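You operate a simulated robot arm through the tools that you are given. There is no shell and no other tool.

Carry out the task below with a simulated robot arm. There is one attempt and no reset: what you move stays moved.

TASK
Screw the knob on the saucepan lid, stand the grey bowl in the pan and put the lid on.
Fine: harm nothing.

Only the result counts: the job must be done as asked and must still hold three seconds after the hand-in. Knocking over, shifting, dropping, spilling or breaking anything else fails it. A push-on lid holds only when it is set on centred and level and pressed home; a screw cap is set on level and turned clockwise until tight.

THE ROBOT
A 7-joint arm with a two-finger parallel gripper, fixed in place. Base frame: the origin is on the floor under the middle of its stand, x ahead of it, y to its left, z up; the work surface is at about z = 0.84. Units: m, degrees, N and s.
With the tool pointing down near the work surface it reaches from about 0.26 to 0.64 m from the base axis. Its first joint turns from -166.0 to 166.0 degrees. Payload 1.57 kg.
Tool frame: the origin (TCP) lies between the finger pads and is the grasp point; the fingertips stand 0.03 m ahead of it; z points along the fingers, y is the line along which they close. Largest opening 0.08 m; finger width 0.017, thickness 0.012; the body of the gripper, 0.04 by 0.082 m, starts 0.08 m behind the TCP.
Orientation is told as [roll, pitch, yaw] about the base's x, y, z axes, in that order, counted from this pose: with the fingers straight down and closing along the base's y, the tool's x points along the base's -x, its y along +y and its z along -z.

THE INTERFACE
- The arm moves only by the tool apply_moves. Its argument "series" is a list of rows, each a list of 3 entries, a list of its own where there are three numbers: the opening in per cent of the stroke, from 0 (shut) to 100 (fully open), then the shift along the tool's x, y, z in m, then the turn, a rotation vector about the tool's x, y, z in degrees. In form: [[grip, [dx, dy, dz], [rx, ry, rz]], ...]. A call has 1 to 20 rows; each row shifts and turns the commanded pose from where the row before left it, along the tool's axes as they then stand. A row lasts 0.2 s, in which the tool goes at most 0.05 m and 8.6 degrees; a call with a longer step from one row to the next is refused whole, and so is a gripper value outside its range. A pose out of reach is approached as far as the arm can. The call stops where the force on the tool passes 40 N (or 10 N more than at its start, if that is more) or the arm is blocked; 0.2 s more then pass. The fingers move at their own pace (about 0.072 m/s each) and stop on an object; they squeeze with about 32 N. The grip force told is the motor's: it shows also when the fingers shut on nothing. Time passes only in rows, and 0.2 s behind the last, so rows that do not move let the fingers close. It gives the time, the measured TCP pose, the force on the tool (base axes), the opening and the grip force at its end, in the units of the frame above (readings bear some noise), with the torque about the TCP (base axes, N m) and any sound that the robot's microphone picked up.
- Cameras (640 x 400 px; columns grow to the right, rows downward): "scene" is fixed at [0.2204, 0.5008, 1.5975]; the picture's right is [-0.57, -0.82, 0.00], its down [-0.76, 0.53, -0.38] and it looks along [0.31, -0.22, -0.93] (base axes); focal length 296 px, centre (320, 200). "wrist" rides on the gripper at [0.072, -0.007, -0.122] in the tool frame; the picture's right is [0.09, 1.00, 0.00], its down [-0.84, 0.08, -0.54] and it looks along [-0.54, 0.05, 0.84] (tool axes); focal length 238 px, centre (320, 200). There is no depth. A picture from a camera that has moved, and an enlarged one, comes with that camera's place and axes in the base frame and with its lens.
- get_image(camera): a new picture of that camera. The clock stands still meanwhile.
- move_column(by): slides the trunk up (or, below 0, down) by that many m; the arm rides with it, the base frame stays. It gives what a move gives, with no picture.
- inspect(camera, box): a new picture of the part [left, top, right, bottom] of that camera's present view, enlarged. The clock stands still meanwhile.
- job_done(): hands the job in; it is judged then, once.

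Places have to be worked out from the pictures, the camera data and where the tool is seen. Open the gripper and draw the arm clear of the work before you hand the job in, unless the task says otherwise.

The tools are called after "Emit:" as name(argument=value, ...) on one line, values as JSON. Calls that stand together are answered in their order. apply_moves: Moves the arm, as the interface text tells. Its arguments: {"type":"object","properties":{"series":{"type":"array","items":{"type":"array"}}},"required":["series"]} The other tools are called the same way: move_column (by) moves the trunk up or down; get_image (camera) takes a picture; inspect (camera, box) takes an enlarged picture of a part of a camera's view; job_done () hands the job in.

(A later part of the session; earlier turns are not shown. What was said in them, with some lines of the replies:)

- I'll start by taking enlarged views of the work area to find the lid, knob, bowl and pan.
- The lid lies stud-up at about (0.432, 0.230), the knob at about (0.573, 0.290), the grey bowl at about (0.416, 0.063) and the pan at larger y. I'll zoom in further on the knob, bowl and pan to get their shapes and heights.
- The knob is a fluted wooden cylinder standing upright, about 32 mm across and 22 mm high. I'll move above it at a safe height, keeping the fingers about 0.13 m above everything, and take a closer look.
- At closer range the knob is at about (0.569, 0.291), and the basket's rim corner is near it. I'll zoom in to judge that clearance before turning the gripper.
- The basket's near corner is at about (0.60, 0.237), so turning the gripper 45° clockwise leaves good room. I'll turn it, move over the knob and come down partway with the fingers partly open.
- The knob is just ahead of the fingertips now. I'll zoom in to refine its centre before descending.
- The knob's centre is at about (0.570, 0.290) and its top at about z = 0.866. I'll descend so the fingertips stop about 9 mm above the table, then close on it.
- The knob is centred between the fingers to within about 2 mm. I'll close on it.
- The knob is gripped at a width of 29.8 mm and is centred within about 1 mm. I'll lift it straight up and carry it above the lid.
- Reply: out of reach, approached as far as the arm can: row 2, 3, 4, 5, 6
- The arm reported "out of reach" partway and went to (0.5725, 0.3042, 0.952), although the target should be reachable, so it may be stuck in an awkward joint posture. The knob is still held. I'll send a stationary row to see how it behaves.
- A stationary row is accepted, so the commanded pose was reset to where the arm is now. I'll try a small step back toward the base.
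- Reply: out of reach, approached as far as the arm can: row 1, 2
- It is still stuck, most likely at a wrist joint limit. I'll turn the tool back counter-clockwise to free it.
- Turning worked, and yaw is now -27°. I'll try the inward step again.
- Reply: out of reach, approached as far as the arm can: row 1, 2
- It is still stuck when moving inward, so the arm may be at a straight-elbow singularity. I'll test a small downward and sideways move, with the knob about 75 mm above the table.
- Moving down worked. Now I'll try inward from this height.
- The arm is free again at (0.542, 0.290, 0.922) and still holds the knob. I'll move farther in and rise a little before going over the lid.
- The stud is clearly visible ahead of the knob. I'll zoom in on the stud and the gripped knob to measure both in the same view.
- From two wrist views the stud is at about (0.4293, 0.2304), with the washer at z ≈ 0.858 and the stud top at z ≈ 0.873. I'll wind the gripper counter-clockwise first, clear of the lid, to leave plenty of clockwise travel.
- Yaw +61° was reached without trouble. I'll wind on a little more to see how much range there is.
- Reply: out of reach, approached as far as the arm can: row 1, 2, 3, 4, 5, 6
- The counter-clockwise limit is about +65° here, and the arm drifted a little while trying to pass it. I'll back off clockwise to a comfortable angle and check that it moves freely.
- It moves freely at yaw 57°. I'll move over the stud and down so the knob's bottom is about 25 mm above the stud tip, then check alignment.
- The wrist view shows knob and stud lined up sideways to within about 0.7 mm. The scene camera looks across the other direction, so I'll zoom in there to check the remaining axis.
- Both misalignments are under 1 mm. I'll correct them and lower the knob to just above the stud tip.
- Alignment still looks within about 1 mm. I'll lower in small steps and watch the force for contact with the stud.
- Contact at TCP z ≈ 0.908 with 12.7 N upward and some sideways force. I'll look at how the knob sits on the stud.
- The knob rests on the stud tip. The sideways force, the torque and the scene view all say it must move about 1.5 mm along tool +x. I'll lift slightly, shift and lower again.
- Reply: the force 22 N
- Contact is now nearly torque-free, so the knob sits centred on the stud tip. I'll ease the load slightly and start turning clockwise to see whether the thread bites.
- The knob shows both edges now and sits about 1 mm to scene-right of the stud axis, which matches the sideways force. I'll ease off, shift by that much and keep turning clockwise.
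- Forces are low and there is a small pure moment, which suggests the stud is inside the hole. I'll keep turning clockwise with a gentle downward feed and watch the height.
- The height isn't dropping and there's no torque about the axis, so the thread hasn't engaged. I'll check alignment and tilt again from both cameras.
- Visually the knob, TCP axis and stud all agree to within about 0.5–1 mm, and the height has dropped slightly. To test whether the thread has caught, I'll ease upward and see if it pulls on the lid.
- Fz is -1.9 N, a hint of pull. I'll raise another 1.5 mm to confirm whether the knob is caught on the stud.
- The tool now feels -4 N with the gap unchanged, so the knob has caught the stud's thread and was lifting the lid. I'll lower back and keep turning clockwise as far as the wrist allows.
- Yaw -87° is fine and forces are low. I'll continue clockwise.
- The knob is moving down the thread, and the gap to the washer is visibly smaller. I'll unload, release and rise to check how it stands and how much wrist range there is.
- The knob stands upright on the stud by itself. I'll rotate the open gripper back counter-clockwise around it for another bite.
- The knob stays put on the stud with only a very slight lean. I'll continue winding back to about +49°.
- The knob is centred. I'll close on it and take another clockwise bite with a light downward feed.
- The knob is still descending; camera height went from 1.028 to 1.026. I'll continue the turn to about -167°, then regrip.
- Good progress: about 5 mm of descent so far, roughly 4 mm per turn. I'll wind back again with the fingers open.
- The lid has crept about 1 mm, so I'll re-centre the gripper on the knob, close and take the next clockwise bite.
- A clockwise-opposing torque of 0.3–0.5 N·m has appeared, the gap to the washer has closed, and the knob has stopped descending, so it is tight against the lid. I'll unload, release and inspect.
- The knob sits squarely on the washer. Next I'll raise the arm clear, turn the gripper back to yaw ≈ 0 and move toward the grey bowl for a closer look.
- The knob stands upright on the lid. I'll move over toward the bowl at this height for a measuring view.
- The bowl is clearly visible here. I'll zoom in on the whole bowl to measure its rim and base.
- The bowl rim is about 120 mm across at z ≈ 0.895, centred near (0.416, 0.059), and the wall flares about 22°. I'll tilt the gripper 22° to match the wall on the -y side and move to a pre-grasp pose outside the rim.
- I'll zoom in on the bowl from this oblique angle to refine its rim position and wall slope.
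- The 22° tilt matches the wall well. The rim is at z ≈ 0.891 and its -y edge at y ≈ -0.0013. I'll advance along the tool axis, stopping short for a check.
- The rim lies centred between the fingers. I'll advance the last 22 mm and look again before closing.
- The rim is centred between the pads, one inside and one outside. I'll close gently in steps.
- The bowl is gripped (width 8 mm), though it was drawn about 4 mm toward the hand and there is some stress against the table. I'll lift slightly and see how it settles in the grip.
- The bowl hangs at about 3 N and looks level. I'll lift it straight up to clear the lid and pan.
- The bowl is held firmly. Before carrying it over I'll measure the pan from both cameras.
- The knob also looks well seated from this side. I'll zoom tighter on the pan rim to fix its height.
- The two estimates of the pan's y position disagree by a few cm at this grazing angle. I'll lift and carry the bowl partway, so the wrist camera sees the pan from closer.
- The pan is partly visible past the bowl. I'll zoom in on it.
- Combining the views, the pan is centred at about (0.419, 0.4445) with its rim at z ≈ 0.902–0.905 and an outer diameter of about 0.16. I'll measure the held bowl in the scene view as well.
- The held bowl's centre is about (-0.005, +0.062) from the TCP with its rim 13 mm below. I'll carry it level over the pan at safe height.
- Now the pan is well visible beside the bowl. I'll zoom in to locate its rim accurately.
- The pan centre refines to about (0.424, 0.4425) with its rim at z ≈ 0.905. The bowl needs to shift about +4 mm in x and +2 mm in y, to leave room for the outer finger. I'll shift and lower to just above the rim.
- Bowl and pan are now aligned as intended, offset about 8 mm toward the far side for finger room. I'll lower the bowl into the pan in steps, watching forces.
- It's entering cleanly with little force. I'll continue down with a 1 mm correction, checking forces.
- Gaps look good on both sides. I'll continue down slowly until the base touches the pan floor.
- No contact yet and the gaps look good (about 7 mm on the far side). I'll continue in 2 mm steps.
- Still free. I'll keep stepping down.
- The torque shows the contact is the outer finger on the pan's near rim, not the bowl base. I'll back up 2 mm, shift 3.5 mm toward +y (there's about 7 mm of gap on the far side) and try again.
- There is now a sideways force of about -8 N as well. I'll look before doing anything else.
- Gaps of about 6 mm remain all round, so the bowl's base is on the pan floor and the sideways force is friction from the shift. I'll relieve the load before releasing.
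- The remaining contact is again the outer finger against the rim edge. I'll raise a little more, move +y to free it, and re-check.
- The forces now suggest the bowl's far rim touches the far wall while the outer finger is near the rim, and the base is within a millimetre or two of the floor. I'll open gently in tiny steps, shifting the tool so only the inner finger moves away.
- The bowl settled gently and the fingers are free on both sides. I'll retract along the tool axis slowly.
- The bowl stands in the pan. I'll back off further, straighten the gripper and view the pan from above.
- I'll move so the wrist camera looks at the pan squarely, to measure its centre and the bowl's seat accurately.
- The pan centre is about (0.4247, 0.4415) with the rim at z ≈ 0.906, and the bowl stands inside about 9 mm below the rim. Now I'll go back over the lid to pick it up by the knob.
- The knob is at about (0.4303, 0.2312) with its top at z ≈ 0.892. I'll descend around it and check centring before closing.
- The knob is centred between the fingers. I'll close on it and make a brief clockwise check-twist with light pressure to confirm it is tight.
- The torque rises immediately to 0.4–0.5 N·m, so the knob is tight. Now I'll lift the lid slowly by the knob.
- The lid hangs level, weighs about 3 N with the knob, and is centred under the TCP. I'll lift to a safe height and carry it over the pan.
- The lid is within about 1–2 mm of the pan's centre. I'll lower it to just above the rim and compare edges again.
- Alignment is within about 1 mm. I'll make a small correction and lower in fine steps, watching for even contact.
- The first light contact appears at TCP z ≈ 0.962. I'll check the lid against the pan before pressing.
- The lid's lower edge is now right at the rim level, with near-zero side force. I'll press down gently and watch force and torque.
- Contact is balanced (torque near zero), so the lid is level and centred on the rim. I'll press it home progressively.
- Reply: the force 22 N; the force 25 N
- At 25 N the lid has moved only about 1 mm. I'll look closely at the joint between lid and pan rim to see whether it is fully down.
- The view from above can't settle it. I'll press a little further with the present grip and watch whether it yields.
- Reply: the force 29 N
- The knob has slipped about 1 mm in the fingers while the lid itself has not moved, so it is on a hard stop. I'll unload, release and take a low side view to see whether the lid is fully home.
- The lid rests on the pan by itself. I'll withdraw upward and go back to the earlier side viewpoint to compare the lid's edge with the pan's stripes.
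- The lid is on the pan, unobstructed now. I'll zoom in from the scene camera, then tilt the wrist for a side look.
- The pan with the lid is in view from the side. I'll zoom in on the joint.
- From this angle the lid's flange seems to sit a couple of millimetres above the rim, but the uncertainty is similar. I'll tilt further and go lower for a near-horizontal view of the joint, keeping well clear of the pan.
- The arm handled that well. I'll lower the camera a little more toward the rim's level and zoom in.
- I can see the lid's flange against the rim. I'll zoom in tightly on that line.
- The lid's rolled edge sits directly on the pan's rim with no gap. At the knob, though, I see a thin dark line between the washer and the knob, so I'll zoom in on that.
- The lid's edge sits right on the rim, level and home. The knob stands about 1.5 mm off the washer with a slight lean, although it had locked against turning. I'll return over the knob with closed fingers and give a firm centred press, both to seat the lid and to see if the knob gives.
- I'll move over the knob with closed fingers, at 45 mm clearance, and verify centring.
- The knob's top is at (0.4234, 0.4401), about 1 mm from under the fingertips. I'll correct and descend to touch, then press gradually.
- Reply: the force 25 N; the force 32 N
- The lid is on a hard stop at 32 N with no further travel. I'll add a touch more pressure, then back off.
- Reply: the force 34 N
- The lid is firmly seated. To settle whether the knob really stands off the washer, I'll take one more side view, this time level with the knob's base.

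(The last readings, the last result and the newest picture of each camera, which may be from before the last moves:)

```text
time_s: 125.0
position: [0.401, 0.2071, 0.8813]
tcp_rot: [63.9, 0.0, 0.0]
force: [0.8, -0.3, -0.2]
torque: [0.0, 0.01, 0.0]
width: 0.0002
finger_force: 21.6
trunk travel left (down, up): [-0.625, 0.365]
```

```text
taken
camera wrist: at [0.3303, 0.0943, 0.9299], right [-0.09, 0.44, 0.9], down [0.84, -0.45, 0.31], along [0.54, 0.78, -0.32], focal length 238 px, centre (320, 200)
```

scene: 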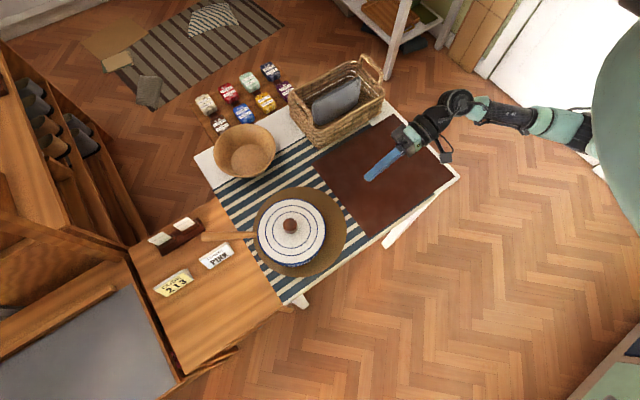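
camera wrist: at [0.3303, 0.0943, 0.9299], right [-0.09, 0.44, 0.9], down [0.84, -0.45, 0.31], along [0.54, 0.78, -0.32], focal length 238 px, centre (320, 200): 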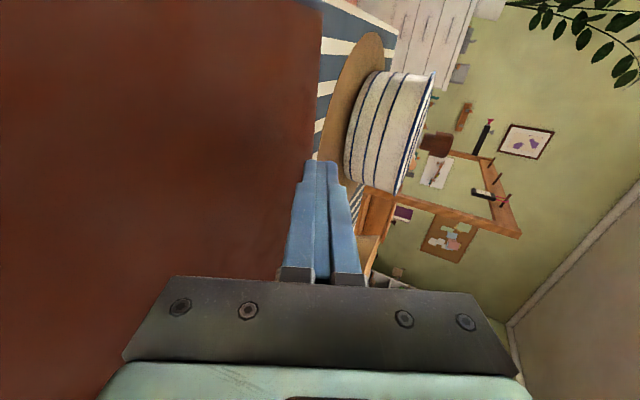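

The camera is now about level with the knob's base. I'll zoom in on the knob and the lid edge.

Emit:
inspect(camera="wrist", box=[408, 128, 438, 158])

Emit:
inspect(camera="wrist", box=[395, 60, 445, 200])

Emit:
inspect(camera="wrist", box=[415, 65, 440, 95])

```text
13.33 times, centred on (423, 143) of wrist
camera zoom: at [0.3303, 0.0943, 0.9299], right [-0.09, 0.44, 0.9], down [0.84, -0.45, 0.31], along [0.54, 0.78, -0.32], focal length 3178 px, centre (-1053, 960)
```

zoom: 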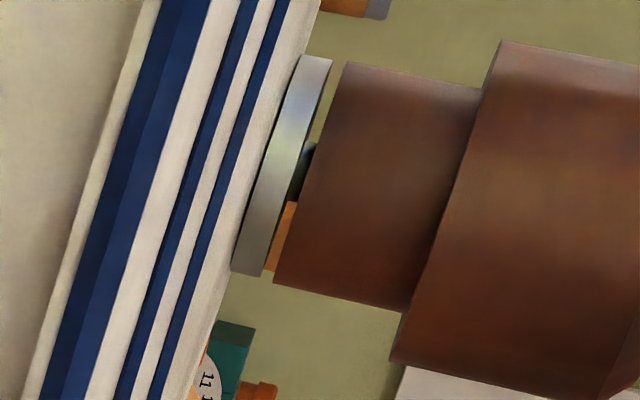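

```text
2.86 times, centred on (420, 130) of wrist
camera zoom: at [0.3303, 0.0943, 0.9299], right [-0.09, 0.44, 0.9], down [0.84, -0.45, 0.31], along [0.54, 0.78, -0.32], focal length 681 px, centre (34, 400)
```

zoom: 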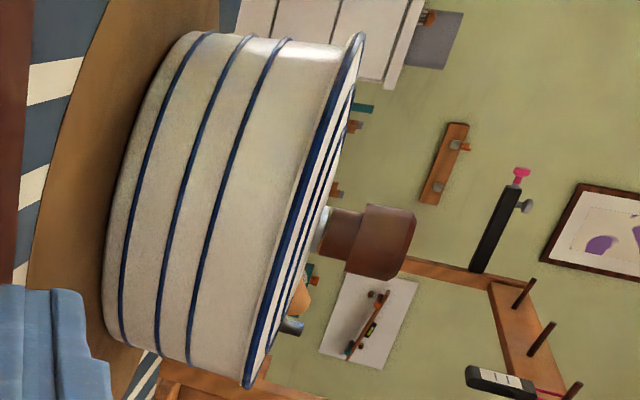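

```text
13.33 times, centred on (428, 80) of wrist
camera zoom: at [0.3303, 0.0943, 0.9299], right [-0.09, 0.44, 0.9], down [0.84, -0.45, 0.31], along [0.54, 0.78, -0.32], focal length 3178 px, centre (-1113, 1800)
```

zoom: 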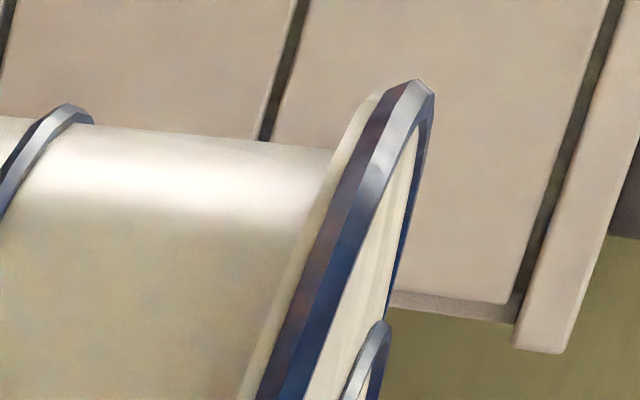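

The level view confirms the lid's edge sits evenly on the rim. The knob is upright and square to the lid, locked axially (33 N did not move it) and against turning (0.49 N·m), with a small clearance above the washer. I'll back the arm away, straighten it, open the gripper and rise clear.

Emit:
apply_moves(series=[[0, [0, 0.032, -0.0295], [0, 0, 0]], [0, [0, 0.032, -0.0295], [0, 0, 0]], [0, [0, 0.032, -0.0295], [0, 0, 0]], [0, [0, 0.028, -0.0255], [0, 0, 0]], [0, [0, 0, 0], [8, 0, 0]], [0, [0, 0, 0], [8, 0, 0]], [0, [0, 0, 0], [8, 0, 0]], [0, [0, 0, 0], [8, 0, 0]], [0, [0, 0, 0], [8, 0, 0]], [0, [0, 0, 0], [8, 0, 0]], [0, [0, 0, 0], [8, 0, 0]], [0, [0, 0, 0], [8, 0, 0]], [0, [0, 0, 0], [0, 0, 0]]])

Emit:
get_image(camera="scene")

```text
time_s: 127.8
position: [0.4012, 0.1567, 1.0442]
tcp_rot: [-0.1, 0.1, 0.0]
force: [1.1, -0.8, 0.3]
torque: [0.01, 0.0, -0.01]
width: 0.0001
finger_force: 21.3
trunk travel left (down, up): [-0.625, 0.365]
```

```text
taken
```

scene: 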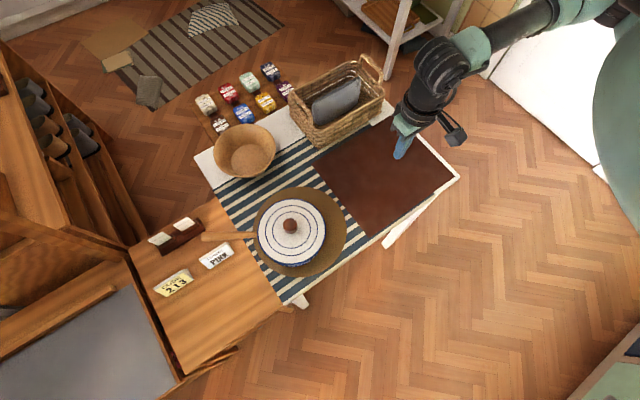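

Everything looks in place: lid with knob on the pan, bowl inside, other objects undisturbed. I'll open the gripper and raise the arm well clear.

Emit:
apply_moves(series=[[50, [0.01, -0.02, -0.04], [0, 0, 0]], [100, [0.01, -0.02, -0.04], [0, 0, 0]], [100, [0, 0, -0.045], [0, 0, 0]], [100, [0, 0, -0.04], [0, 0, 0]], [100, [0, 0, 0], [0, 0, 0]]])

Emit:
get_image(camera="scene")

Emit:
inspect(camera="scene", box=[190, 60, 470, 300])

```text
time_s: 129.0
position: [0.382, 0.1164, 1.2092]
tcp_rot: [0.0, 0.0, 0.1]
force: [0.4, -0.6, -0.5]
torque: [0.02, 0.02, 0.0]
width: 0.0801
finger_force: 0.0
trunk travel left (down, up): [-0.625, 0.365]
```

```text
taken
```

scene: 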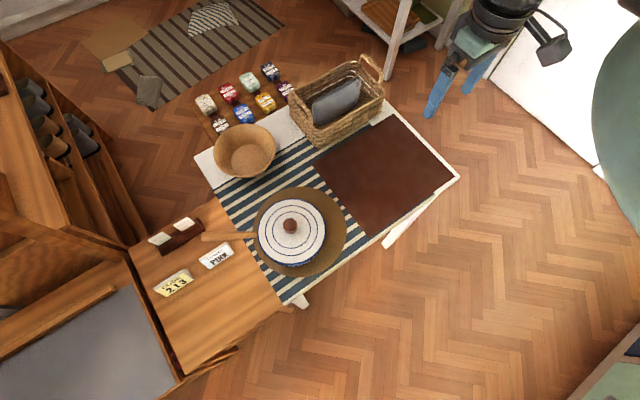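

```text
1.67 times, centred on (330, 180) of scene
camera zoom: at [0.2204, 0.5008, 1.5975], right [-0.57, -0.82, 0.0], down [-0.76, 0.53, -0.38], along [0.31, -0.22, -0.93], focal length 494 px, centre (303, 233)
```

zoom: 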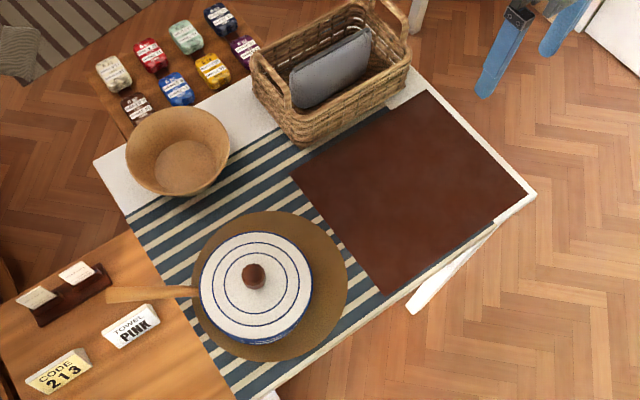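

The lid, with its knob screwed on, sits level and centred on the pan, and the grey bowl stands inside. Nothing else has moved, the gripper is open and the arm is clear, so I'm handing the job in.

Emit:
job_done()

```text
The job is handed in.
```

The knob is screwed onto the lid, the grey bowl is standing in the pan, and the lid is on. I've handed the job in, but no verdict has come back.

- **Knob:** it stopped turning at about 0.49 N·m, roughly the most this grip can apply, and 33 N straight down didn't move it. In a level side view it still stands about 1.7 mm above the washer. I took it as tight, but I couldn't tell whether that gap is normal for this knob.
- **Bowl:** it is upright on the pan floor, about 9 mm below the rim and roughly 10 mm off the pan's centre. While I was lowering it, the outer finger touched the pan's near rim, peaking at about 16 N. The pan did not shift.
- **Lid:** it is centred, level, and sitting on the rim all the way round. I pressed it to about 33 N and it had no further travel.

In the last pictures nothing else on the table had moved. I opened the gripper and raised the arm clear before handing in.
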